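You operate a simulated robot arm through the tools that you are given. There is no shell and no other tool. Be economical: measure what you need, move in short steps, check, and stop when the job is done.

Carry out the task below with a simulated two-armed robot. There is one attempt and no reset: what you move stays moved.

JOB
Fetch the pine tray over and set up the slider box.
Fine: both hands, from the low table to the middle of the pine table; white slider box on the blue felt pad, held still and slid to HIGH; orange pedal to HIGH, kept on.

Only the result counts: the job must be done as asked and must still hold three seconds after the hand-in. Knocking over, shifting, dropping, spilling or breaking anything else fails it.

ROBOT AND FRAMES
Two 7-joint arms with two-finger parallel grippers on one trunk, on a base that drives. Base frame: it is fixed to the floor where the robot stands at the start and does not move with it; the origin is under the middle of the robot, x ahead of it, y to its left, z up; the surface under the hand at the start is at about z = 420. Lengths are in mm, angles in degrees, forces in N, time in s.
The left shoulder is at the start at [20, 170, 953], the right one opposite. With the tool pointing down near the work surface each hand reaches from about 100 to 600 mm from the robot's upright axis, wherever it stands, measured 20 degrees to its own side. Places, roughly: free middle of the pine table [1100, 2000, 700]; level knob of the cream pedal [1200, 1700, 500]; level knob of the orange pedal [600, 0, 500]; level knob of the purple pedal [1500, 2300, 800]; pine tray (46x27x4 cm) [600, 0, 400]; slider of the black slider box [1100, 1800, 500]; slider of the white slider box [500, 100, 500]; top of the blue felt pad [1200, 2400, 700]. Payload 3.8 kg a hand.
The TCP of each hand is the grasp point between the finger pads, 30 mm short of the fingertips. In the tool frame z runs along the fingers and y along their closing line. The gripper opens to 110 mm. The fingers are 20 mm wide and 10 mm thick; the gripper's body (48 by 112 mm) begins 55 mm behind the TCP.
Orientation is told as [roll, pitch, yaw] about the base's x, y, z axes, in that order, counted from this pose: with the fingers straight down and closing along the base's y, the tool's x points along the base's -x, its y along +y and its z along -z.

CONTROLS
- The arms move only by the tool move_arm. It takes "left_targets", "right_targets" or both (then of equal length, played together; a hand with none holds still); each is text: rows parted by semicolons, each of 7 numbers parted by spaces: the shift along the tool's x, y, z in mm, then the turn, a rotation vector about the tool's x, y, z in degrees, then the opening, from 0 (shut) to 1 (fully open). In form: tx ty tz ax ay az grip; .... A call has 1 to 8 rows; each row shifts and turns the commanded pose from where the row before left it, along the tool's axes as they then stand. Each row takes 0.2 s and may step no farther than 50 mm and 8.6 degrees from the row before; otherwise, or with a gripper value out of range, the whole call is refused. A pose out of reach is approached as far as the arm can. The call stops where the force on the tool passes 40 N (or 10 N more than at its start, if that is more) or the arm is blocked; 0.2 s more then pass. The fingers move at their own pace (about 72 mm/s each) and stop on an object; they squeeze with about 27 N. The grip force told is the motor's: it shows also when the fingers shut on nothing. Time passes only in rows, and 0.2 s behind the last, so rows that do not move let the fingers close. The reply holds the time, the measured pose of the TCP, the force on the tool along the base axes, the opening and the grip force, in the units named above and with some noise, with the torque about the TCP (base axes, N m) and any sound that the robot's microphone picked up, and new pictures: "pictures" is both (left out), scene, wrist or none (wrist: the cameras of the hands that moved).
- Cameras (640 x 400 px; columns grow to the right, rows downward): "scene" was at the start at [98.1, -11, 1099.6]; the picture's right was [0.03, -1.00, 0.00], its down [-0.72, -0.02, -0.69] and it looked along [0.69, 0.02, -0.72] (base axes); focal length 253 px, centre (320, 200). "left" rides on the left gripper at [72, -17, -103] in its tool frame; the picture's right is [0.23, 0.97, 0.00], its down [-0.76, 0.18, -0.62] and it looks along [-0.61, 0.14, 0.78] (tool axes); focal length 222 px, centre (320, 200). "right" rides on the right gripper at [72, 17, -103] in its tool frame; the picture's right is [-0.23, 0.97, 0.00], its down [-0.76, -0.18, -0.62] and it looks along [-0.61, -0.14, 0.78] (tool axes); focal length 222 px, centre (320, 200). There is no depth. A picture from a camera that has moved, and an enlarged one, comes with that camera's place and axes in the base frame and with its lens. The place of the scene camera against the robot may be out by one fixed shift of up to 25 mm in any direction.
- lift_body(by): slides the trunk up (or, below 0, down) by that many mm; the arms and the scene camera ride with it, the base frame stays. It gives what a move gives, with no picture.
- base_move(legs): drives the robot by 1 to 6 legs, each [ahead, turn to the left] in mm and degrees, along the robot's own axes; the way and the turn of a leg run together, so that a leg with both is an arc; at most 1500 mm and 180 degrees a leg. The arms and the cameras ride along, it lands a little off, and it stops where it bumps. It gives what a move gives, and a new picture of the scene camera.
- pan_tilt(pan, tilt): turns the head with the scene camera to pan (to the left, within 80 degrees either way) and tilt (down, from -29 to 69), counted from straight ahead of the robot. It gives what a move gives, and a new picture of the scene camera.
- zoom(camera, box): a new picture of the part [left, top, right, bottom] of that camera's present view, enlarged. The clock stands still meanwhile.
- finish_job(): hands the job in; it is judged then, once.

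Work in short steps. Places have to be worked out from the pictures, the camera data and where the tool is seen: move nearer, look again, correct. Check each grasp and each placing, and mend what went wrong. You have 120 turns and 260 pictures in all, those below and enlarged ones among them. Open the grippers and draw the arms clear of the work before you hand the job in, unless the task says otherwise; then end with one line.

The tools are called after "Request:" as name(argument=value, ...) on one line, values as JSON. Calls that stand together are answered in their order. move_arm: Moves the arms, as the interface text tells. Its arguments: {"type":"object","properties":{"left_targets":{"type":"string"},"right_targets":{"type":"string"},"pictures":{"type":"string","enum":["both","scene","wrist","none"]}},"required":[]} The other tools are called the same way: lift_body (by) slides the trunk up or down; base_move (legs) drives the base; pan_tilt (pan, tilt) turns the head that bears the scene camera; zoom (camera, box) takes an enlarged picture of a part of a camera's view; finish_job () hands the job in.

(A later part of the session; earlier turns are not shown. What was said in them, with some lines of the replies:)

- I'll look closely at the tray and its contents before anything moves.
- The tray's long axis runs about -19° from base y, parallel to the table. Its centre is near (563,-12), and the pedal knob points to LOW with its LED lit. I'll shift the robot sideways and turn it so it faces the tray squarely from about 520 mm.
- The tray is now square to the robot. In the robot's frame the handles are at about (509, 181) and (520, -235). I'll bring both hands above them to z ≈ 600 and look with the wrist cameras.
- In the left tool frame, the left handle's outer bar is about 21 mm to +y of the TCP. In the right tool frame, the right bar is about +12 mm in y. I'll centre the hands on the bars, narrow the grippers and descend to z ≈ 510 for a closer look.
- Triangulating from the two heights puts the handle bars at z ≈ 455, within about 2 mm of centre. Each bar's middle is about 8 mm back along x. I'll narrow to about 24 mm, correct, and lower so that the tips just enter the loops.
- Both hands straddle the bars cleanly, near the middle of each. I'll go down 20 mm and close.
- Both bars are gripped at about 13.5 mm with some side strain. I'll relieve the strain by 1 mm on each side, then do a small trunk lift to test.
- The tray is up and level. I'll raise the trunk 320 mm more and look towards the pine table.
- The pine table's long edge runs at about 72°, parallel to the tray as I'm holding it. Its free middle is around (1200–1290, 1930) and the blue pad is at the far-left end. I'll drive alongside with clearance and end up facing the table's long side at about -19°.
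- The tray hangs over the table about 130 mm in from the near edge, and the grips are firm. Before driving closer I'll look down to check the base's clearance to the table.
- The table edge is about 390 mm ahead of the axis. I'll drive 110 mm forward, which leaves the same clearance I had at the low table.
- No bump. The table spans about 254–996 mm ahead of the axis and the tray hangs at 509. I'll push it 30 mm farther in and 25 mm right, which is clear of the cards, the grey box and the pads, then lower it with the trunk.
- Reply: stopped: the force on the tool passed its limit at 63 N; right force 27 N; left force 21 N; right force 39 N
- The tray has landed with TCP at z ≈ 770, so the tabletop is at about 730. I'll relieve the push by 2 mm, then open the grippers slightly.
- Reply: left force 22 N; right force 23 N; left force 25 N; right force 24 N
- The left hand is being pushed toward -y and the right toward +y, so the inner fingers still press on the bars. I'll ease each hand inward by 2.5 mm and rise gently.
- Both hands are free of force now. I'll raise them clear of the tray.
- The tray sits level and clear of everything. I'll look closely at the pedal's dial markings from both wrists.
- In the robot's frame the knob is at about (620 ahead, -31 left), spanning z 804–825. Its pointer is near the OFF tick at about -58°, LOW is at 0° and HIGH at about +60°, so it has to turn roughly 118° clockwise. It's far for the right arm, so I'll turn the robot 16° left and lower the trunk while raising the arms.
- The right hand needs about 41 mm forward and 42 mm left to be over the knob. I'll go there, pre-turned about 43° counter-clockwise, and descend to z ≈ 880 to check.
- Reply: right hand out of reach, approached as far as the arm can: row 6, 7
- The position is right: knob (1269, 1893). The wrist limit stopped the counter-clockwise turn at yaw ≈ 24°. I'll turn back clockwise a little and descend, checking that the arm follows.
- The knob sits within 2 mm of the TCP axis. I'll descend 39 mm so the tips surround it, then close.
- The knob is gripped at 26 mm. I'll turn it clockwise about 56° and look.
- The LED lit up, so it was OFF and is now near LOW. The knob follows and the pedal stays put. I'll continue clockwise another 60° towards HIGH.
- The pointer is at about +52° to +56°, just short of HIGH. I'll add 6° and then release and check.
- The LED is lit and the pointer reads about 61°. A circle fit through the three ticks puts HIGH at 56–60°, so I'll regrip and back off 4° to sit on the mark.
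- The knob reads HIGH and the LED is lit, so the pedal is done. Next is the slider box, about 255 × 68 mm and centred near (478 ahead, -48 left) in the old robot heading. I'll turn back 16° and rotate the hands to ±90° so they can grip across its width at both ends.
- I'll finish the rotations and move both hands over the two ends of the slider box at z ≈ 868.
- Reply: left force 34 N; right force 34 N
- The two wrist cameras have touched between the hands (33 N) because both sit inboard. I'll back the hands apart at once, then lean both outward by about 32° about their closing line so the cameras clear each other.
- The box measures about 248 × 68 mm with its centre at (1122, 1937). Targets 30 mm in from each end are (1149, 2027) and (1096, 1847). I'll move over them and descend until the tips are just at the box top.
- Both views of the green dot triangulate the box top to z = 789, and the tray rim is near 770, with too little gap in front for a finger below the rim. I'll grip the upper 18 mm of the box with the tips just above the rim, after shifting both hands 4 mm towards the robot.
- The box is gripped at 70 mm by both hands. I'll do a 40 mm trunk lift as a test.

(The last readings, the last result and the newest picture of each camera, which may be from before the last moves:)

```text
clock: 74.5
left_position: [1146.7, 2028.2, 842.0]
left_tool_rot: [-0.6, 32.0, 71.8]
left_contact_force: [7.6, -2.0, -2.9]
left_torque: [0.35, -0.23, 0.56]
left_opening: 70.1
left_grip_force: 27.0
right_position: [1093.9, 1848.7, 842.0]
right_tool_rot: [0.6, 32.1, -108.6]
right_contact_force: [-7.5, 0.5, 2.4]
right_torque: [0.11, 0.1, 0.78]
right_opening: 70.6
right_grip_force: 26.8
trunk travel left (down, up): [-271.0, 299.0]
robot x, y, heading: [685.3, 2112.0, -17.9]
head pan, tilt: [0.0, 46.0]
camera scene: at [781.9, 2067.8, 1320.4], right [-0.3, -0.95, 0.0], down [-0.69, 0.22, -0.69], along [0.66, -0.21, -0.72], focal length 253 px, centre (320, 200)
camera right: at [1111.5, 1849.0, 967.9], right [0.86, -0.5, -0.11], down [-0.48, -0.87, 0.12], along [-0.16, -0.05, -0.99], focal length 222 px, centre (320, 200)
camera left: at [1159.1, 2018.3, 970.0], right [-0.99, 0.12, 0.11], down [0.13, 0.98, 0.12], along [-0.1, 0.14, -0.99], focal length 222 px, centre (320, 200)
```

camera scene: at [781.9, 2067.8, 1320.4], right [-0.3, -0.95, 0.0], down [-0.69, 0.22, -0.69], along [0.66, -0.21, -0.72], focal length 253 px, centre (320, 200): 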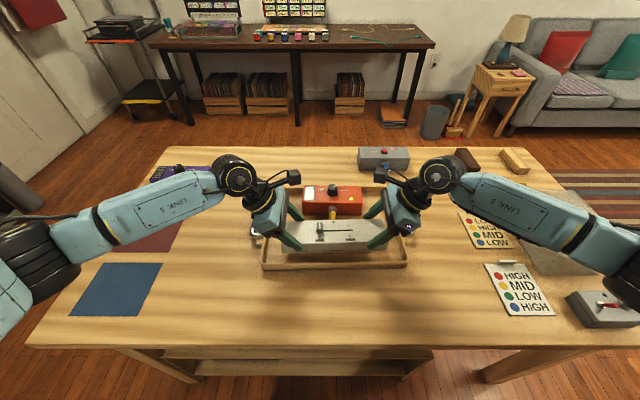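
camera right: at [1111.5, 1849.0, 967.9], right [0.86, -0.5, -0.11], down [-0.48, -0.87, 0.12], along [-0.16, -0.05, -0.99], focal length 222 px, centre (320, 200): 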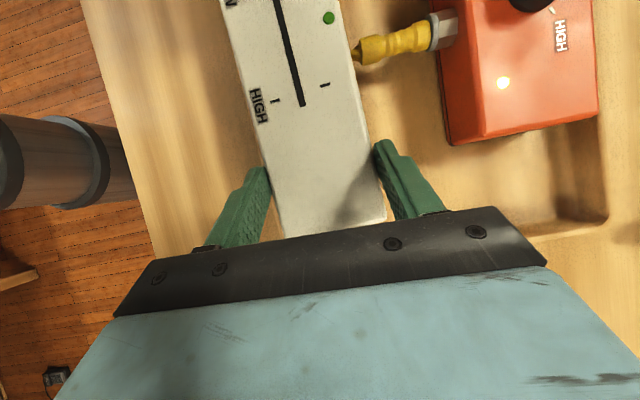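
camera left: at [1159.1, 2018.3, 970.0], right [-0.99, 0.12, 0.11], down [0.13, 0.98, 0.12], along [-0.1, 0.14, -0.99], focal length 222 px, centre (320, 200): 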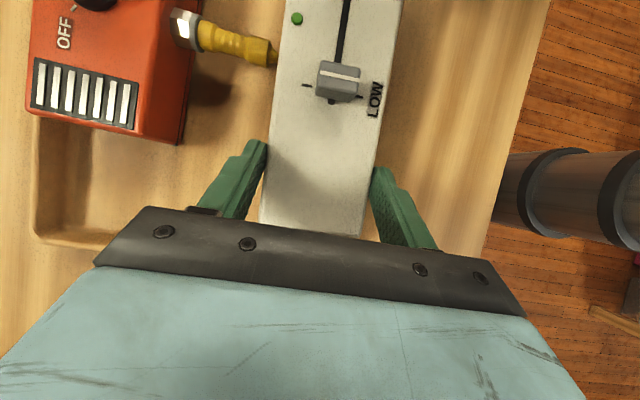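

The box came up cleanly. The blue pad works out at about (1175, 2471) after correcting the scene-camera offset. I'll raise another 100 mm and drive the robot (+55, +533) to bring the box over the pad.

Request:
lift_body(by=100)

Request:
base_move(legs=[[0, 51], [0, 51], [536, 0], [0, -51], [0, -51]])

Request:
move_arm(left_targets="0 0 0 0 0 0 0", right_targets="0 0 0 0 0 0 0", pictures="wrist")

```text
clock: 75.9
left_position: [1146.0, 2028.6, 942.5]
left_tool_rot: [-0.5, 32.0, 71.9]
left_contact_force: [10.8, -1.8, -3.7]
left_torque: [0.16, -0.28, 0.91]
left_opening: 70.2
left_grip_force: 26.8
right_position: [1095.2, 1848.4, 942.3]
right_tool_rot: [0.5, 32.1, -108.7]
right_contact_force: [-10.5, 1.3, 1.2]
right_torque: [0.31, 0.17, 1.08]
right_opening: 70.8
right_grip_force: 26.9
trunk travel left (down, up): [-371.0, 199.0]
robot x, y, heading: [687.1, 2111.2, -17.8]
head pan, tilt: [0.0, 46.0]
```

```text
clock: 78.4
left_position: [1037.7, 2393.9, 942.0]
left_tool_rot: [-0.7, 31.9, 120.7]
left_contact_force: [0.6, -0.6, 0.0]
left_torque: [-0.1, -0.06, 0.07]
left_opening: 69.8
left_grip_force: 27.2
right_position: [1135.5, 2234.3, 940.9]
right_tool_rot: [0.3, 32.1, -59.8]
right_contact_force: [-0.8, 0.1, -0.3]
right_torque: [0.14, 0.06, 0.1]
right_opening: 69.9
right_grip_force: 26.5
trunk travel left (down, up): [-371.0, 199.0]
robot x, y, heading: [661.7, 2122.6, 30.4]
head pan, tilt: [0.0, 46.0]
stopped in leg 1: the robot was blocked; the commanded pose is now the measured one
camera scene: at [747.2, 2157.1, 1420.5], right [0.51, -0.86, 0.0], down [-0.62, -0.36, -0.69], along [0.6, 0.35, -0.72], focal length 253 px, centre (320, 200)
```

scene: 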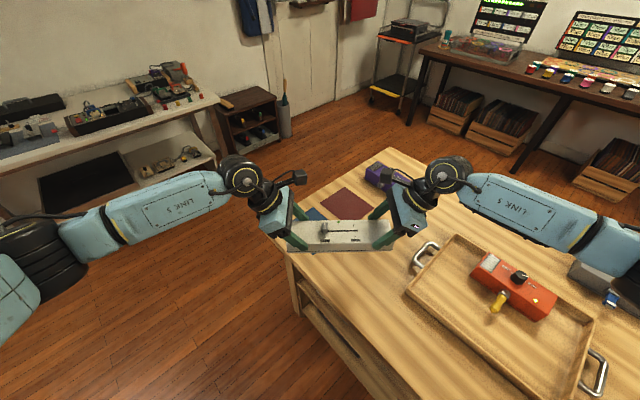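

```text
clock: 78.8
left_position: [1036.2, 2394.3, 941.9]
left_tool_rot: [-0.5, 31.9, 120.6]
left_contact_force: [1.8, 0.8, -2.0]
left_torque: [0.02, 0.06, 0.04]
left_opening: 69.6
left_grip_force: 27.1
right_position: [1136.0, 2234.3, 941.7]
right_tool_rot: [0.3, 32.2, -59.8]
right_contact_force: [-0.8, -2.0, -0.6]
right_torque: [0.01, -0.08, 0.22]
right_opening: 70.0
right_grip_force: 27.0
trunk travel left (down, up): [-371.0, 199.0]
robot x, y, heading: [664.4, 2121.4, 30.5]
head pan, tilt: [0.0, 46.0]
camera right: at [1146.4, 2248.2, 1067.3], right [0.94, 0.32, -0.12], down [0.33, -0.93, 0.12], along [-0.07, -0.15, -0.99], focal length 222 px, centre (320, 200)
camera left: at [1053.3, 2397.8, 1069.7], right [-0.74, -0.67, 0.11], down [-0.66, 0.74, 0.13], along [-0.17, 0.02, -0.99], focal length 222 px, centre (320, 200)
```

right: 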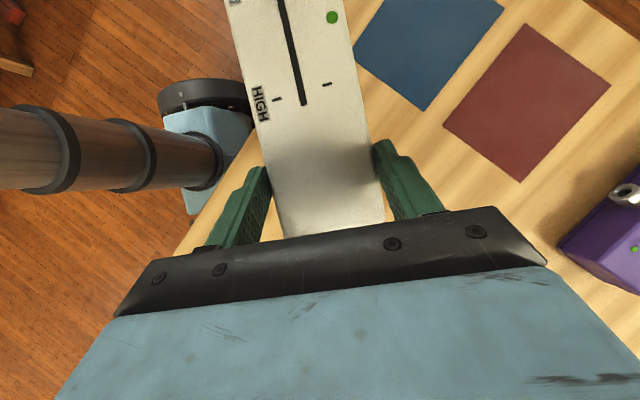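
left: 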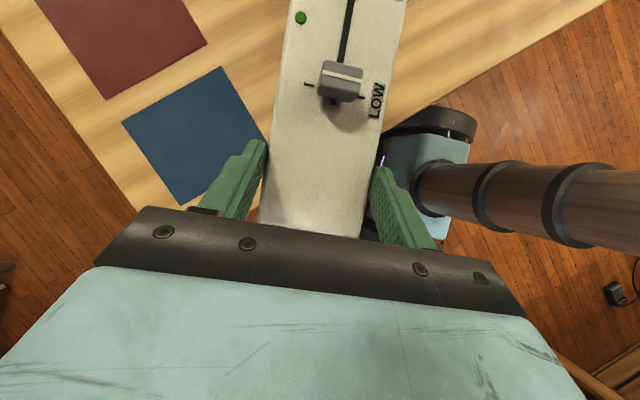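

The base's corner bumped the table while turning, so I was too close. I'll back off 150 mm, then turn, drive parallel to the edge and turn back.

Request:
base_move(legs=[[-150, 0]])

```text
clock: 80.2
left_position: [907.7, 2318.8, 942.5]
left_tool_rot: [-0.7, 31.9, 120.5]
left_contact_force: [3.8, 0.9, -1.9]
left_torque: [0.14, 0.08, 0.1]
left_opening: 69.7
left_grip_force: 26.6
right_position: [1006.9, 2158.9, 941.9]
right_tool_rot: [0.4, 32.1, -59.9]
right_contact_force: [-2.7, -2.1, 0.4]
right_torque: [0.07, 0.01, 0.63]
right_opening: 69.8
right_grip_force: 27.5
trunk travel left (down, up): [-371.0, 199.0]
robot x, y, heading: [536.4, 2043.7, 30.4]
head pan, tilt: [0.0, 46.0]
camera scene: at [617.6, 2081.2, 1420.6], right [0.51, -0.86, 0.0], down [-0.62, -0.36, -0.7], along [0.6, 0.35, -0.72], focal length 253 px, centre (320, 200)
```

scene: 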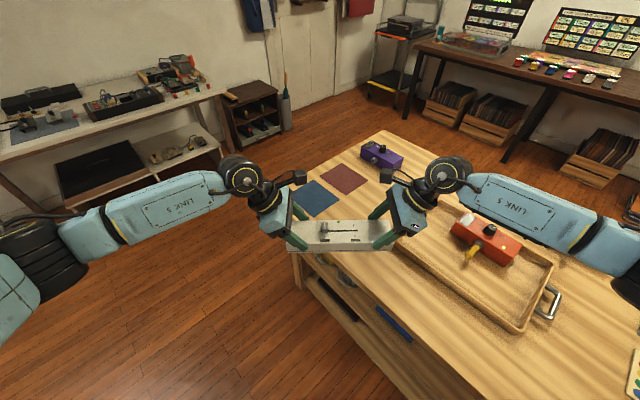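

All intact. Next I turn 40° left, drive 647 mm, and turn 88.6° back to face the table in front of the pads.

Request:
base_move(legs=[[0, 40.4], [647, 0], [0, -44.3], [0, -44.3]])

Request:
zoom(camera="left", box=[0, 0, 640, 400])

Request:
zoom(camera="right", box=[0, 0, 640, 400])

```text
clock: 89.8
left_position: [1203.5, 2547.8, 942.3]
left_tool_rot: [-0.7, 31.9, 71.2]
left_contact_force: [6.7, -1.9, 0.4]
left_torque: [-0.16, -0.04, 0.58]
left_opening: 69.5
left_grip_force: 27.0
right_position: [1145.7, 2367.8, 940.6]
right_tool_rot: [0.3, 32.1, -109.1]
right_contact_force: [-7.3, 1.8, -1.3]
right_torque: [-0.02, 0.12, 0.77]
right_opening: 69.8
right_grip_force: 27.1
trunk travel left (down, up): [-371.0, 199.0]
robot x, y, heading: [746.3, 2651.1, -19.0]
head pan, tilt: [0.0, 46.0]
camera scene: at [843.2, 2605.8, 1420.5], right [-0.32, -0.95, 0.0], down [-0.68, 0.23, -0.69], along [0.66, -0.23, -0.72], focal length 253 px, centre (320, 200)
```

scene: 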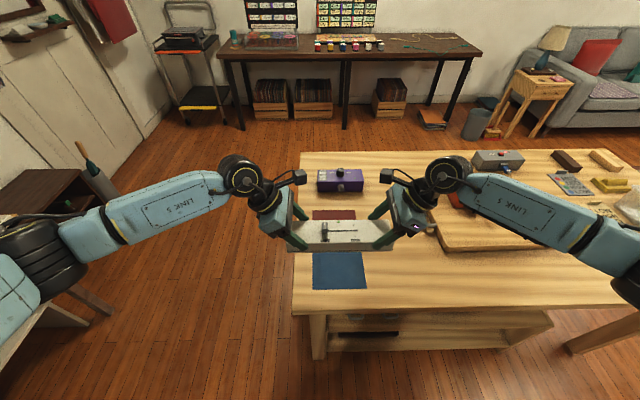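

```text
1.00 times, centred on (320, 200) of left (not enlarged: the box is as wide or as high as the picture)
camera zoom: at [1215.9, 2537.0, 1069.9], right [-0.99, 0.12, 0.11], down [0.14, 0.98, 0.13], along [-0.09, 0.14, -0.99], focal length 222 px, centre (320, 200)
```

zoom: 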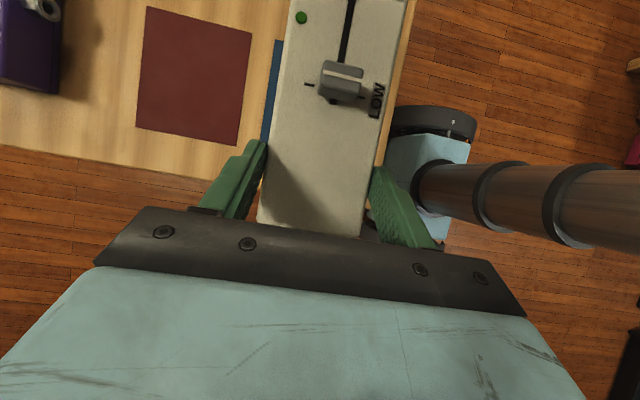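

```text
1.00 times, centred on (320, 200) of right (not enlarged: the box is as wide or as high as the picture)
camera zoom: at [1163.0, 2368.7, 1067.3], right [0.86, -0.5, -0.12], down [-0.49, -0.86, 0.12], along [-0.16, -0.05, -0.99], focal length 222 px, centre (320, 200)
```

zoom: 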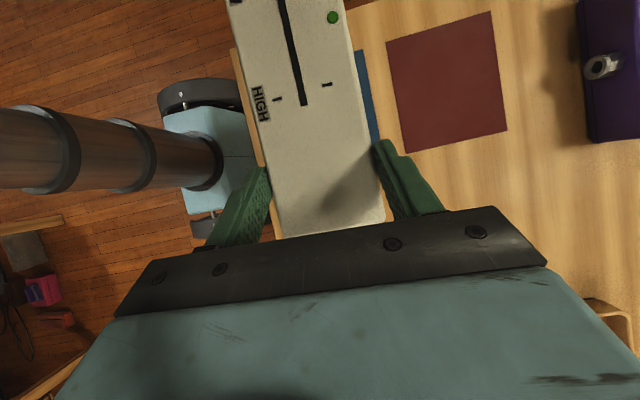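

The pad's far edge is centred at (1237, 2431), which puts its centre at about (467 ahead, -50 left). The box centre is at (470, -43). I'll shift 6 mm right and lower the trunk to just above contact.

Request:
move_arm(left_targets="5 0 3.2 0 0 0 0; 0 0 0 0 0 0 0", right_targets="-5 0 -3.2 0 0 0 0; 0 0 0 0 0 0 0", pictures="none")

Request:
lift_body(by=-130)

Request:
move_arm(left_targets="0 0 0 0 0 0 0", right_targets="0 0 0 0 0 0 0")

```text
clock: 90.4
left_position: [1201.6, 2542.5, 941.0]
left_tool_rot: [-0.7, 31.9, 71.2]
left_contact_force: [1.1, -1.4, 0.1]
left_torque: [0.07, 0.19, 0.01]
left_opening: 69.7
left_grip_force: 26.8
right_position: [1143.8, 2362.5, 942.0]
right_tool_rot: [0.2, 32.1, -109.1]
right_contact_force: [-0.2, 1.1, -2.5]
right_torque: [-0.28, -0.15, 0.13]
right_opening: 69.8
right_grip_force: 27.4
trunk travel left (down, up): [-371.0, 199.0]
robot x, y, heading: [750.3, 2652.3, -19.0]
head pan, tilt: [0.0, 46.0]
```

```text
clock: 91.9
left_position: [1201.5, 2542.3, 813.0]
left_tool_rot: [-0.7, 31.9, 71.2]
left_contact_force: [1.8, -3.2, 0.3]
left_torque: [-0.05, -0.04, -0.03]
left_opening: 69.5
left_grip_force: 26.9
right_position: [1143.7, 2362.9, 812.2]
right_tool_rot: [0.2, 32.1, -109.2]
right_contact_force: [-2.3, 3.7, -0.7]
right_torque: [-0.08, 0.05, 0.69]
right_opening: 69.9
right_grip_force: 26.8
trunk travel left (down, up): [-241.0, 329.0]
robot x, y, heading: [750.7, 2654.9, -18.8]
head pan, tilt: [0.0, 46.0]
```

```text
clock: 92.3
left_position: [1201.7, 2542.8, 811.5]
left_tool_rot: [-0.6, 31.9, 71.3]
left_contact_force: [2.2, -4.2, 0.7]
left_torque: [-0.12, -0.05, 0.05]
left_opening: 69.5
left_grip_force: 27.5
right_position: [1144.6, 2362.2, 810.6]
right_tool_rot: [0.2, 32.1, -109.2]
right_contact_force: [-3.5, 4.7, -0.8]
right_torque: [-0.01, 0.1, 0.68]
right_opening: 69.8
right_grip_force: 27.0
trunk travel left (down, up): [-241.0, 329.0]
robot x, y, heading: [750.1, 2655.4, -19.1]
head pan, tilt: [0.0, 46.0]
camera scene: at [843.4, 2606.1, 1290.5], right [-0.32, -0.95, 0.0], down [-0.68, 0.23, -0.69], along [0.66, -0.23, -0.72], focal length 253 px, centre (320, 200)
camera right: at [1161.2, 2363.3, 937.5], right [0.86, -0.5, -0.12], down [-0.49, -0.86, 0.12], along [-0.16, -0.05, -0.99], focal length 222 px, centre (320, 200)
camera left: at [1214.3, 2531.6, 940.0], right [-0.99, 0.12, 0.11], down [0.14, 0.98, 0.12], along [-0.09, 0.14, -0.99], focal length 222 px, centre (320, 200)
```

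scene: 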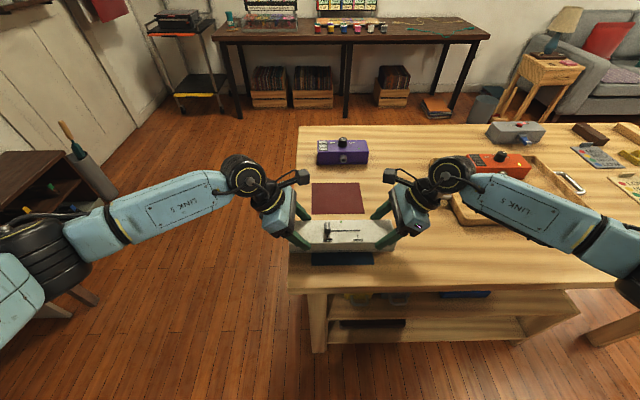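
right: 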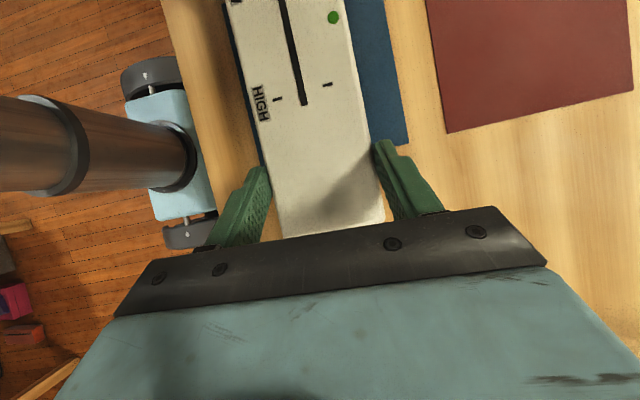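
left: 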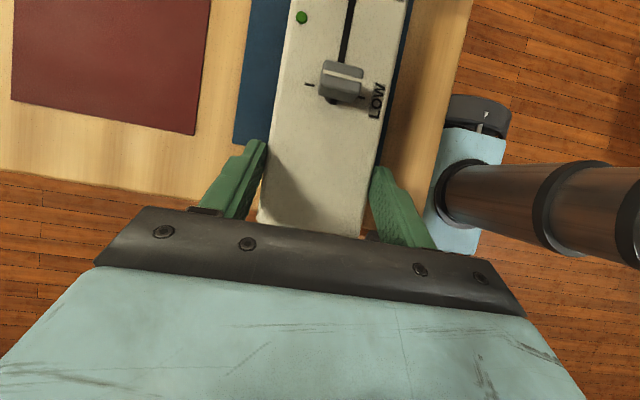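

The box is centred on the pad to within a few mm. I'll lower in small steps to contact.

Request:
lift_body(by=-8)

Request:
lift_body(by=-4)

```text
clock: 92.9
left_position: [1201.5, 2542.6, 803.9]
left_tool_rot: [-0.7, 31.8, 71.3]
left_contact_force: [3.9, -5.1, -0.9]
left_torque: [-0.18, -0.07, 0.23]
left_opening: 69.6
left_grip_force: 26.7
right_position: [1142.8, 2362.6, 803.1]
right_tool_rot: [0.2, 32.1, -109.1]
right_contact_force: [-4.1, 4.3, -2.3]
right_torque: [0.08, 0.09, 0.7]
right_opening: 69.8
right_grip_force: 26.9
trunk travel left (down, up): [-233.0, 337.0]
robot x, y, heading: [747.7, 2651.6, -19.3]
head pan, tilt: [0.0, 46.0]
```

```text
clock: 93.4
left_position: [1203.4, 2542.5, 799.0]
left_tool_rot: [-0.7, 31.9, 71.4]
left_contact_force: [4.8, -6.1, -0.6]
left_torque: [-0.12, -0.03, 0.39]
left_opening: 69.5
left_grip_force: 27.0
right_position: [1144.0, 2363.5, 800.4]
right_tool_rot: [0.3, 32.2, -109.2]
right_contact_force: [-4.9, 5.3, -1.6]
right_torque: [0.11, 0.04, 0.69]
right_opening: 69.8
right_grip_force: 27.1
trunk travel left (down, up): [-229.0, 341.0]
robot x, y, heading: [746.8, 2651.0, -19.0]
head pan, tilt: [0.0, 46.0]
```

Request:
lift_body(by=-3)

Request:
lift_body(by=-2)

```text
clock: 94.0
left_position: [1201.1, 2542.7, 796.7]
left_tool_rot: [-0.8, 31.9, 71.2]
left_contact_force: [5.6, -2.6, 3.2]
left_torque: [-0.36, 0.39, 0.3]
left_opening: 69.5
left_grip_force: 27.1
right_position: [1142.9, 2362.7, 795.7]
right_tool_rot: [0.4, 32.1, -109.1]
right_contact_force: [-5.7, 4.1, 7.2]
right_torque: [-0.14, 0.31, 0.98]
right_opening: 69.7
right_grip_force: 26.9
trunk travel left (down, up): [-226.0, 344.0]
robot x, y, heading: [750.5, 2652.9, -18.9]
head pan, tilt: [0.0, 46.0]
```

```text
clock: 94.5
left_position: [1202.3, 2542.6, 796.8]
left_tool_rot: [-1.1, 32.1, 71.2]
left_contact_force: [8.9, -2.2, 11.7]
left_torque: [-0.24, 0.36, 0.52]
left_opening: 69.5
left_grip_force: 27.1
right_position: [1144.2, 2362.9, 796.8]
right_tool_rot: [0.5, 32.2, -109.3]
right_contact_force: [-6.5, 0.4, 17.8]
right_torque: [0.4, 0.4, 0.81]
right_opening: 69.8
right_grip_force: 27.3
trunk travel left (down, up): [-224.0, 346.0]
robot x, y, heading: [748.0, 2653.3, -18.8]
head pan, tilt: [0.0, 46.0]
```

The box rests on the pad, with the load taken up. The right hand keeps holding it. I'll release with the left, retreat along its fingers, and bring it over the slider knob at about L +32 from the box centre. The LOW and HIGH ticks are about 71 mm apart.

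Request:
move_arm(left_targets="0 0 0 0 0 0 0.74; 0 0 0 0 0 0 0.74; 0 0 -25 0 0 0 0.74; 0 0 -25 0 0 0 0.74; 33.5 -0.7 14.5 0 0 0 0.45; 33.5 -0.7 14.5 0 0 0 0.45")

Request:
zoom(camera="left", box=[220, 60, 420, 230])

```text
clock: 95.9
left_position: [1187.1, 2498.0, 849.0]
left_tool_rot: [-0.9, 31.9, 71.3]
left_contact_force: [0.1, -1.2, -0.8]
left_torque: [0.02, 0.04, 0.02]
left_opening: 49.4
left_grip_force: 0.0
right_position: [1144.1, 2362.4, 796.2]
right_tool_rot: [0.5, 32.2, -109.2]
right_contact_force: [2.2, -1.2, 22.9]
right_torque: [0.19, -0.06, 0.24]
right_opening: 69.7
right_grip_force: 27.3
trunk travel left (down, up): [-224.0, 346.0]
robot x, y, heading: [751.6, 2649.4, -18.8]
head pan, tilt: [0.0, 46.0]
camera scene: at [842.3, 2606.7, 1273.6], right [-0.32, -0.95, 0.0], down [-0.68, 0.23, -0.7], along [0.66, -0.23, -0.72], focal length 253 px, centre (320, 200)
camera left: at [1200.2, 2487.7, 976.8], right [-0.99, 0.12, 0.11], down [0.14, 0.98, 0.13], along [-0.09, 0.14, -0.99], focal length 222 px, centre (320, 200)
```

scene: 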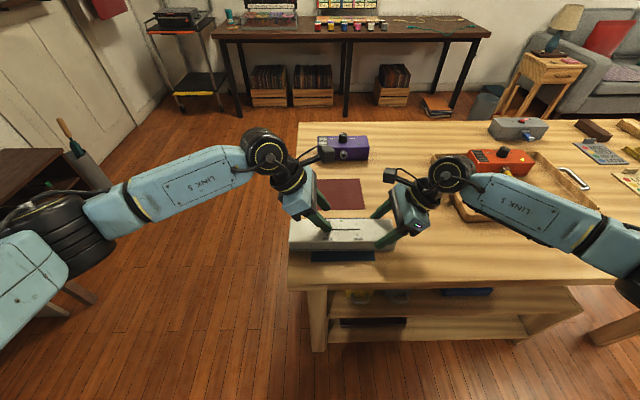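
left: 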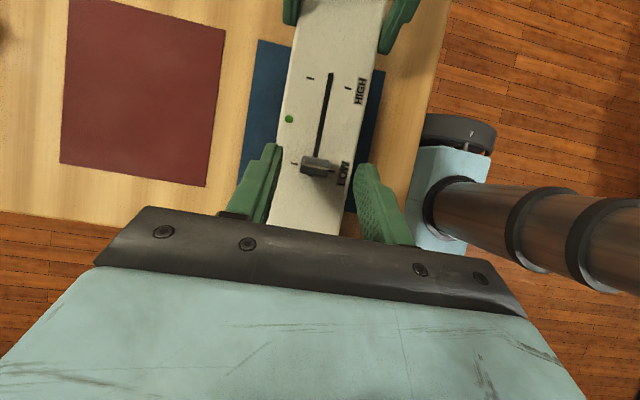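

```text
2.35 times, centred on (320, 145) of left
camera zoom: at [1200.2, 2487.7, 976.8], right [-0.99, 0.12, 0.11], down [0.14, 0.98, 0.13], along [-0.09, 0.14, -0.99], focal length 523 px, centre (320, 329)
```

zoom: 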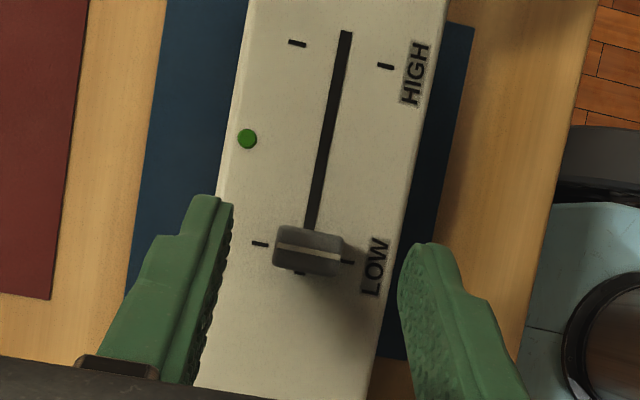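

The view is clear. The knob line is on LOW, the knob is at (1185, 2487) and the HIGH mark is at (1163, 2420), which gives 70 mm of travel. I'll lower the fingertips around the knob without touching the box top.

Request:
move_arm(left_targets="-10.5 -1 12.3 0 0 0 0.45; -10.5 -0.9 12.3 0 0 0 0.4", pictures="none")

Request:
zoom(camera="left", box=[220, 60, 420, 230])

```text
clock: 96.5
left_position: [1191.0, 2503.4, 816.3]
left_tool_rot: [-0.8, 32.0, 71.2]
left_contact_force: [0.0, 0.3, 1.0]
left_torque: [0.01, -0.02, -0.01]
left_opening: 44.0
left_grip_force: 0.1
right_position: [1144.0, 2363.3, 795.9]
right_tool_rot: [0.4, 32.0, -109.2]
right_contact_force: [2.8, -0.1, 19.8]
right_torque: [0.22, -0.11, 0.01]
right_opening: 69.7
right_grip_force: 26.6
trunk travel left (down, up): [-224.0, 346.0]
robot x, y, heading: [751.1, 2650.6, -19.2]
head pan, tilt: [0.0, 46.0]
```

```text
2.35 times, centred on (320, 145) of left
camera zoom: at [1203.5, 2492.4, 944.5], right [-0.99, 0.12, 0.11], down [0.14, 0.98, 0.12], along [-0.09, 0.14, -0.99], focal length 523 px, centre (320, 329)
```

zoom: 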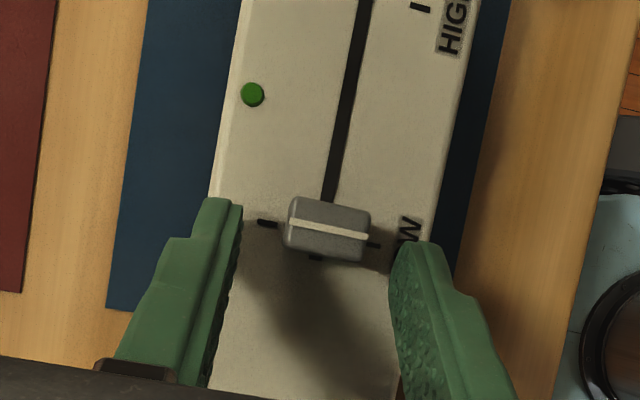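

The knob lies between the tips, slightly nearer the front finger. I'll shift 3 mm towards the front and close on it.

Request:
move_arm(left_targets="0 3 0 0 0 0 0.4; 0 0 0 0 0 0 0; 0 0 0 0 0 0 0; 0 0 0 0 0 0 0", pictures="none")

Request:
zoom(camera="left", box=[220, 60, 420, 230])

```text
clock: 97.5
left_position: [1189.5, 2504.6, 816.9]
left_tool_rot: [-0.8, 31.8, 71.3]
left_contact_force: [8.7, -3.4, 0.8]
left_torque: [0.13, -0.16, 0.33]
left_opening: 20.7
left_grip_force: 27.6
right_position: [1144.0, 2363.2, 793.7]
right_tool_rot: [0.3, 32.1, -109.1]
right_contact_force: [-1.7, 1.2, 22.1]
right_torque: [0.22, 0.04, 0.99]
right_opening: 70.1
right_grip_force: 27.5
trunk travel left (down, up): [-224.0, 346.0]
robot x, y, heading: [750.5, 2651.9, -18.9]
head pan, tilt: [0.0, 46.0]
```

```text
2.35 times, centred on (320, 145) of left
camera zoom: at [1202.1, 2493.6, 944.9], right [-0.99, 0.12, 0.11], down [0.14, 0.98, 0.12], along [-0.09, 0.14, -0.99], focal length 523 px, centre (320, 329)
```

zoom: 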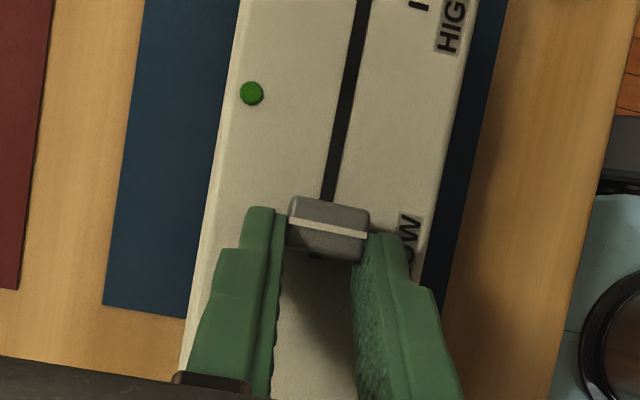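

The knob is held at 21 mm. I'll slide it 50 mm towards HIGH in 10 mm steps, easing 1 mm back in A first.

Request:
move_arm(left_targets="0 -1.2 0 0 0 0 0; 8.48 0 5.3 0 0 0 0; 8.48 0 5.3 0 0 0 0; 8.48 0 5.3 0 0 0 0; 8.48 0 5.3 0 0 0 0; 8.48 0 5.3 0 0 0 0", pictures="scene")

Request:
zoom(camera="left", box=[220, 60, 420, 230])

```text
clock: 98.9
left_position: [1173.6, 2456.6, 817.5]
left_tool_rot: [-0.8, 32.0, 71.1]
left_contact_force: [5.1, -2.2, 0.9]
left_torque: [0.2, -0.1, 0.1]
left_opening: 20.6
left_grip_force: 26.6
right_position: [1141.9, 2363.6, 794.9]
right_tool_rot: [0.3, 32.2, -109.2]
right_contact_force: [-3.6, 2.5, 16.6]
right_torque: [0.0, 0.26, 0.43]
right_opening: 69.8
right_grip_force: 27.4
trunk travel left (down, up): [-224.0, 346.0]
robot x, y, heading: [750.5, 2655.5, -18.9]
head pan, tilt: [0.0, 46.0]
camera scene: at [842.5, 2606.9, 1273.6], right [-0.32, -0.95, 0.0], down [-0.68, 0.23, -0.7], along [0.66, -0.23, -0.72], focal length 253 px, centre (320, 200)
```

scene: 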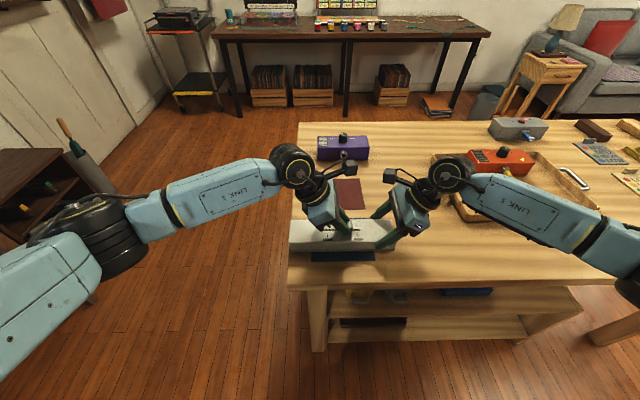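

```text
2.35 times, centred on (320, 145) of left
camera zoom: at [1186.0, 2445.1, 944.7], right [-0.99, 0.12, 0.11], down [0.14, 0.98, 0.12], along [-0.09, 0.14, -0.99], focal length 523 px, centre (320, 329)
```

zoom: 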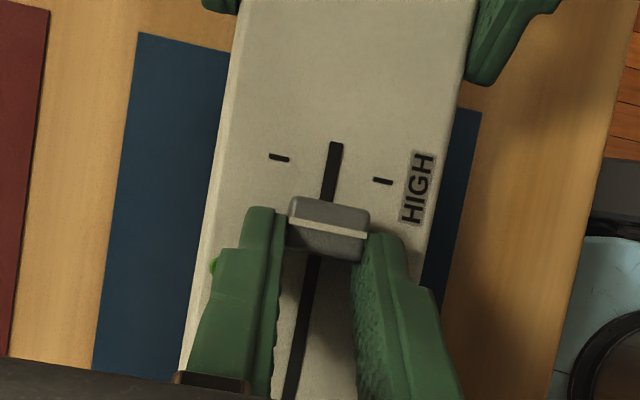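

The knob follows and the box is still. By the tick geometry, 19.3 mm remain to HIGH.

Request:
move_arm(left_targets="8.2 0 5.1 0 0 0 0; 8.2 0 5.1 0 0 0 0; 0 0 0 0 0 0 0", pictures="none")

Request:
zoom(camera="left", box=[220, 60, 420, 230])

```text
clock: 99.7
left_position: [1167.5, 2437.8, 816.9]
left_tool_rot: [-0.8, 31.8, 71.2]
left_contact_force: [10.0, -2.4, 0.0]
left_torque: [-0.02, -0.07, 0.25]
left_opening: 20.8
left_grip_force: 26.8
right_position: [1143.7, 2361.9, 794.3]
right_tool_rot: [0.4, 32.1, -109.1]
right_contact_force: [-6.7, 3.3, 16.0]
right_torque: [0.25, 0.25, 0.5]
right_opening: 69.8
right_grip_force: 27.3
trunk travel left (down, up): [-224.0, 346.0]
robot x, y, heading: [750.7, 2651.6, -18.7]
head pan, tilt: [0.0, 46.0]
```

```text
2.35 times, centred on (320, 145) of left
camera zoom: at [1179.9, 2426.9, 944.7], right [-0.99, 0.12, 0.11], down [0.14, 0.98, 0.12], along [-0.09, 0.14, -0.99], focal length 523 px, centre (320, 329)
```

zoom: 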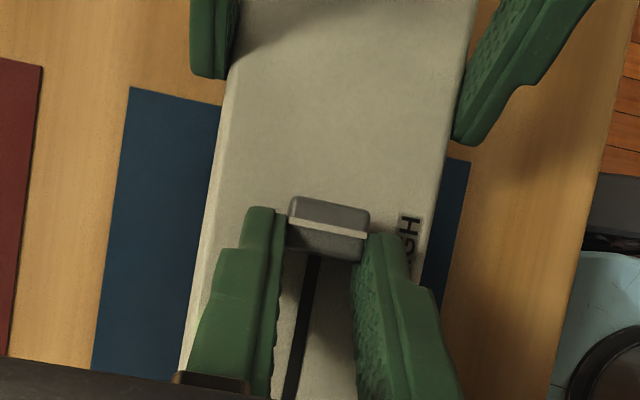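

I'll release the knob, rise straight up and check the alignment.

Request:
move_arm(left_targets="0 1 0 0 0 0 0.4; 0 0 0 0 0 0 0.4; 9.3 0 -14.9 0 0 0 0.42; 9.3 0 -14.9 0 0 0 0.45", pictures="none")

Request:
zoom(camera="left", box=[240, 100, 400, 210])

```text
clock: 100.7
left_position: [1165.1, 2440.0, 852.0]
left_tool_rot: [-0.6, 32.0, 71.3]
left_contact_force: [-0.8, 0.2, 0.4]
left_torque: [0.0, 0.03, 0.01]
left_opening: 49.4
left_grip_force: 0.1
right_position: [1143.8, 2363.8, 794.1]
right_tool_rot: [0.3, 32.1, -109.2]
right_contact_force: [-3.7, 3.1, 8.5]
right_torque: [0.2, 0.24, 0.12]
right_opening: 69.7
right_grip_force: 27.0
trunk travel left (down, up): [-224.0, 346.0]
robot x, y, heading: [753.9, 2650.1, -19.1]
head pan, tilt: [0.0, 46.0]
```

```text
3.64 times, centred on (320, 155) of left
camera zoom: at [1178.6, 2427.6, 979.6], right [-0.99, 0.12, 0.11], down [0.14, 0.98, 0.12], along [-0.09, 0.14, -0.99], focal length 808 px, centre (320, 364)
```

zoom: 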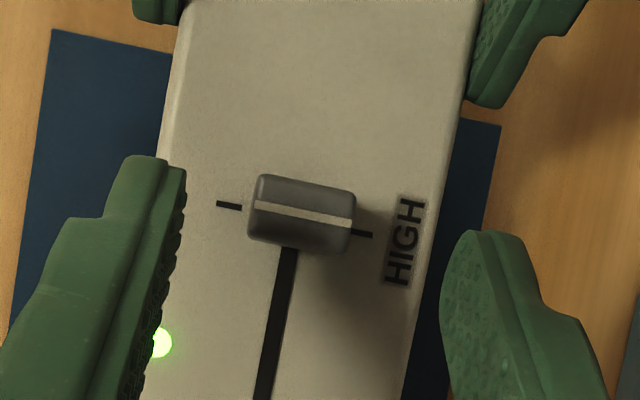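

The line sits on the HIGH marks (within about 1 mm) and the green LED is lit. I'll withdraw the left hand, then open the right and back it straight out.

Request:
move_arm(left_targets="0 0 -40 0 0 0 0.5; 0 0 -45 0 0 0 0.5; 0 0 -45 0 0 0 0.5; 0 0 0 0 0 0 0.5; 0 0 0 0 0 0 0.5; 0 0 0 0 0 0 0.5", right_targets="0 0 0 0 0 0 0.72; 0 0 0 0 0 0 0.74; 0 0 0 0 0 0 0.74; 0 0 -25 0 0 0 0.74; 0 0 -40 0 0 0 0.74; 0 0 -45 0 0 0 0.74")

Request:
zoom(camera="scene", box=[270, 120, 590, 320])

```text
clock: 102.1
left_position: [1185.5, 2503.1, 962.6]
left_tool_rot: [-0.7, 31.9, 71.1]
left_contact_force: [-0.2, -0.1, 0.0]
left_torque: [-0.02, -0.02, 0.0]
left_opening: 55.1
left_grip_force: 0.0
right_position: [1124.2, 2307.5, 888.3]
right_tool_rot: [0.2, 32.1, -109.2]
right_contact_force: [1.0, 0.1, -0.3]
right_torque: [0.03, 0.02, -0.01]
right_opening: 81.7
right_grip_force: 0.0
trunk travel left (down, up): [-224.0, 346.0]
robot x, y, heading: [749.0, 2653.2, -19.0]
head pan, tilt: [0.0, 46.0]
camera scene: at [843.0, 2606.1, 1273.5], right [-0.32, -0.95, 0.0], down [-0.68, 0.23, -0.69], along [0.66, -0.23, -0.72], focal length 253 px, centre (320, 200)
camera right: at [1141.3, 2308.5, 1014.0], right [0.86, -0.5, -0.12], down [-0.49, -0.86, 0.12], along [-0.16, -0.05, -0.99], focal length 222 px, centre (320, 200)
camera left: at [1198.5, 2492.4, 1090.5], right [-0.99, 0.12, 0.11], down [0.14, 0.98, 0.13], along [-0.09, 0.14, -0.99], focal length 222 px, centre (320, 200)
```

scene: 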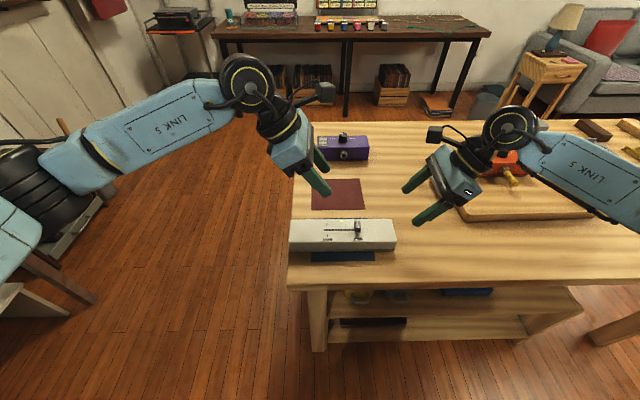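
right: 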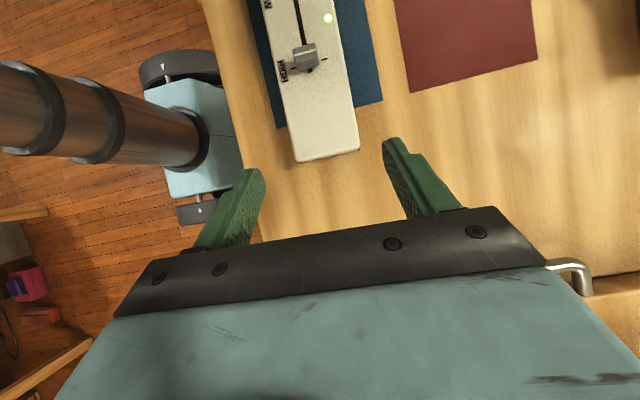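
left: 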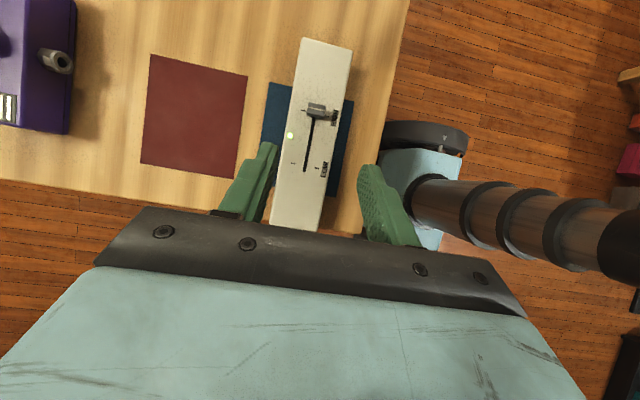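

```text
2.00 times, centred on (430, 220) of scene
camera zoom: at [843.0, 2606.1, 1273.5], right [-0.32, -0.95, 0.0], down [-0.68, 0.23, -0.69], along [0.66, -0.23, -0.72], focal length 506 px, centre (100, 160)
```

zoom: 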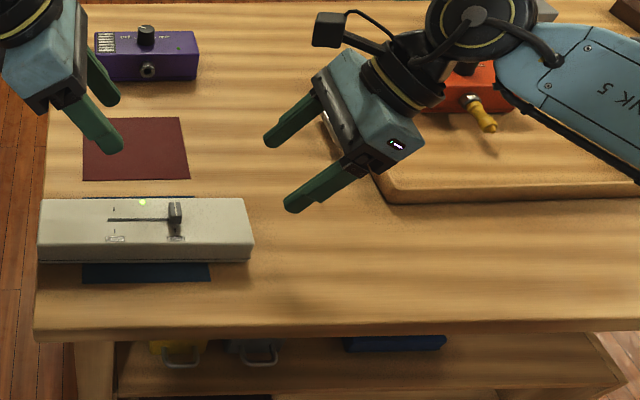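

Both hands are free and nothing else has moved. I'll raise the trunk so the arms are well clear, back away, and take a last look at the tray and pedal.

Request:
lift_body(by=150)

Request:
base_move(legs=[[-300, 0]])

Request:
pan_tilt(pan=-35, tilt=40)

Request:
zoom(camera="scene", box=[160, 80, 480, 280])

```text
clock: 103.8
left_position: [1185.9, 2504.3, 1112.2]
left_tool_rot: [-0.7, 31.8, 71.2]
left_contact_force: [-0.7, -0.6, -0.1]
left_torque: [0.0, 0.0, -0.02]
left_opening: 54.9
left_grip_force: 0.0
right_position: [1123.7, 2308.8, 1038.2]
right_tool_rot: [0.4, 32.1, -109.3]
right_contact_force: [-0.7, 0.0, -0.1]
right_torque: [0.04, 0.01, 0.02]
right_opening: 81.6
right_grip_force: 0.1
trunk travel left (down, up): [-374.0, 196.0]
robot x, y, heading: [747.8, 2654.3, -18.9]
head pan, tilt: [0.0, 46.0]
```

```text
clock: 105.9
left_position: [901.2, 2601.4, 1112.7]
left_tool_rot: [-0.7, 31.9, 71.3]
left_contact_force: [0.5, 0.5, 0.2]
left_torque: [0.01, -0.02, 0.01]
left_opening: 55.1
left_grip_force: 0.0
right_position: [840.4, 2405.3, 1037.7]
right_tool_rot: [0.2, 32.0, -109.2]
right_contact_force: [-0.1, 0.0, -0.2]
right_torque: [-0.03, 0.02, 0.0]
right_opening: 81.5
right_grip_force: 0.0
trunk travel left (down, up): [-374.0, 196.0]
robot x, y, heading: [466.3, 2749.7, -19.0]
head pan, tilt: [0.0, 46.0]
camera scene: at [558.2, 2704.0, 1423.5], right [-0.32, -0.95, 0.0], down [-0.68, 0.23, -0.7], along [0.66, -0.23, -0.72], focal length 253 px, centre (320, 200)
```

scene: 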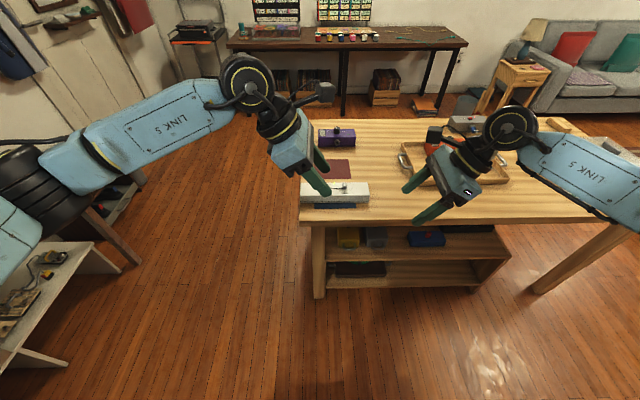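

```text
clock: 106.9
left_position: [902.1, 2601.4, 1112.9]
left_tool_rot: [-0.7, 31.9, 71.2]
left_contact_force: [0.0, 0.7, 0.4]
left_torque: [0.0, 0.03, 0.02]
left_opening: 55.4
left_grip_force: 0.0
right_position: [840.3, 2405.9, 1037.5]
right_tool_rot: [0.2, 32.1, -109.2]
right_contact_force: [0.1, -1.1, -0.3]
right_torque: [-0.03, -0.01, -0.02]
right_opening: 81.4
right_grip_force: 0.0
trunk travel left (down, up): [-374.0, 196.0]
robot x, y, heading: [463.1, 2751.4, -18.9]
head pan, tilt: [-35.0, 40.0]
camera scene: at [532.9, 2661.2, 1432.1], right [-0.81, -0.59, 0.0], down [-0.38, 0.52, -0.77], along [0.45, -0.62, -0.64], focal length 253 px, centre (320, 200)
```

scene: 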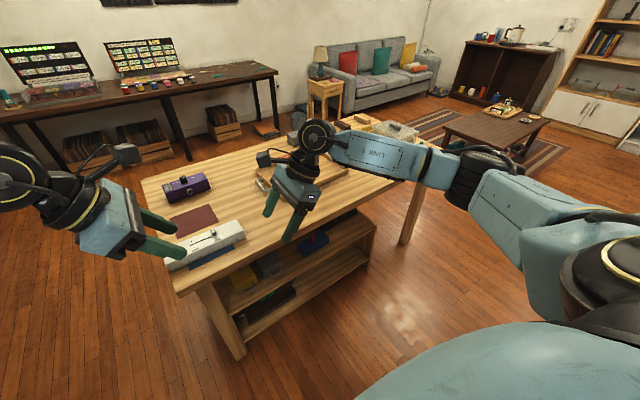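

```text
2.00 times, centred on (320, 180) of scene
camera zoom: at [532.9, 2661.2, 1432.1], right [-0.81, -0.59, 0.0], down [-0.38, 0.52, -0.77], along [0.45, -0.62, -0.64], focal length 506 px, centre (320, 240)
```

zoom: 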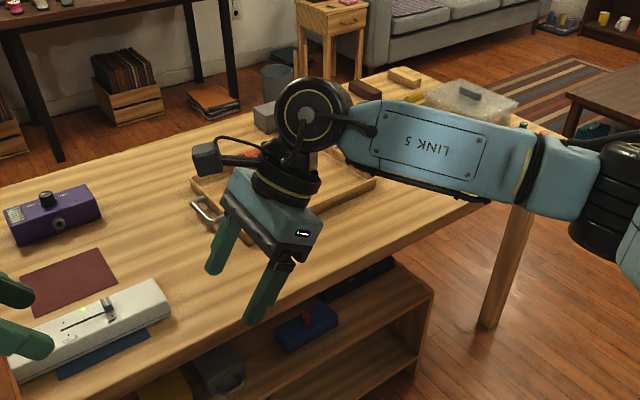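

The slider box is on the blue pad with its slider at HIGH and its LED lit. The tray is in the middle of the pine table with the pedal on at HIGH, and both arms are open and clear, so I'm handing in.

Request:
finish_job()

```text
The job is handed in.
```

The job is handed in: the pine tray was carried over with both hands and set down near the middle of the pine table, the white slider box is on the blue felt pad and slid to HIGH, and the orange pedal is on at HIGH; the base bumped the pine table once on the way, and I saw nothing out of place afterwards.
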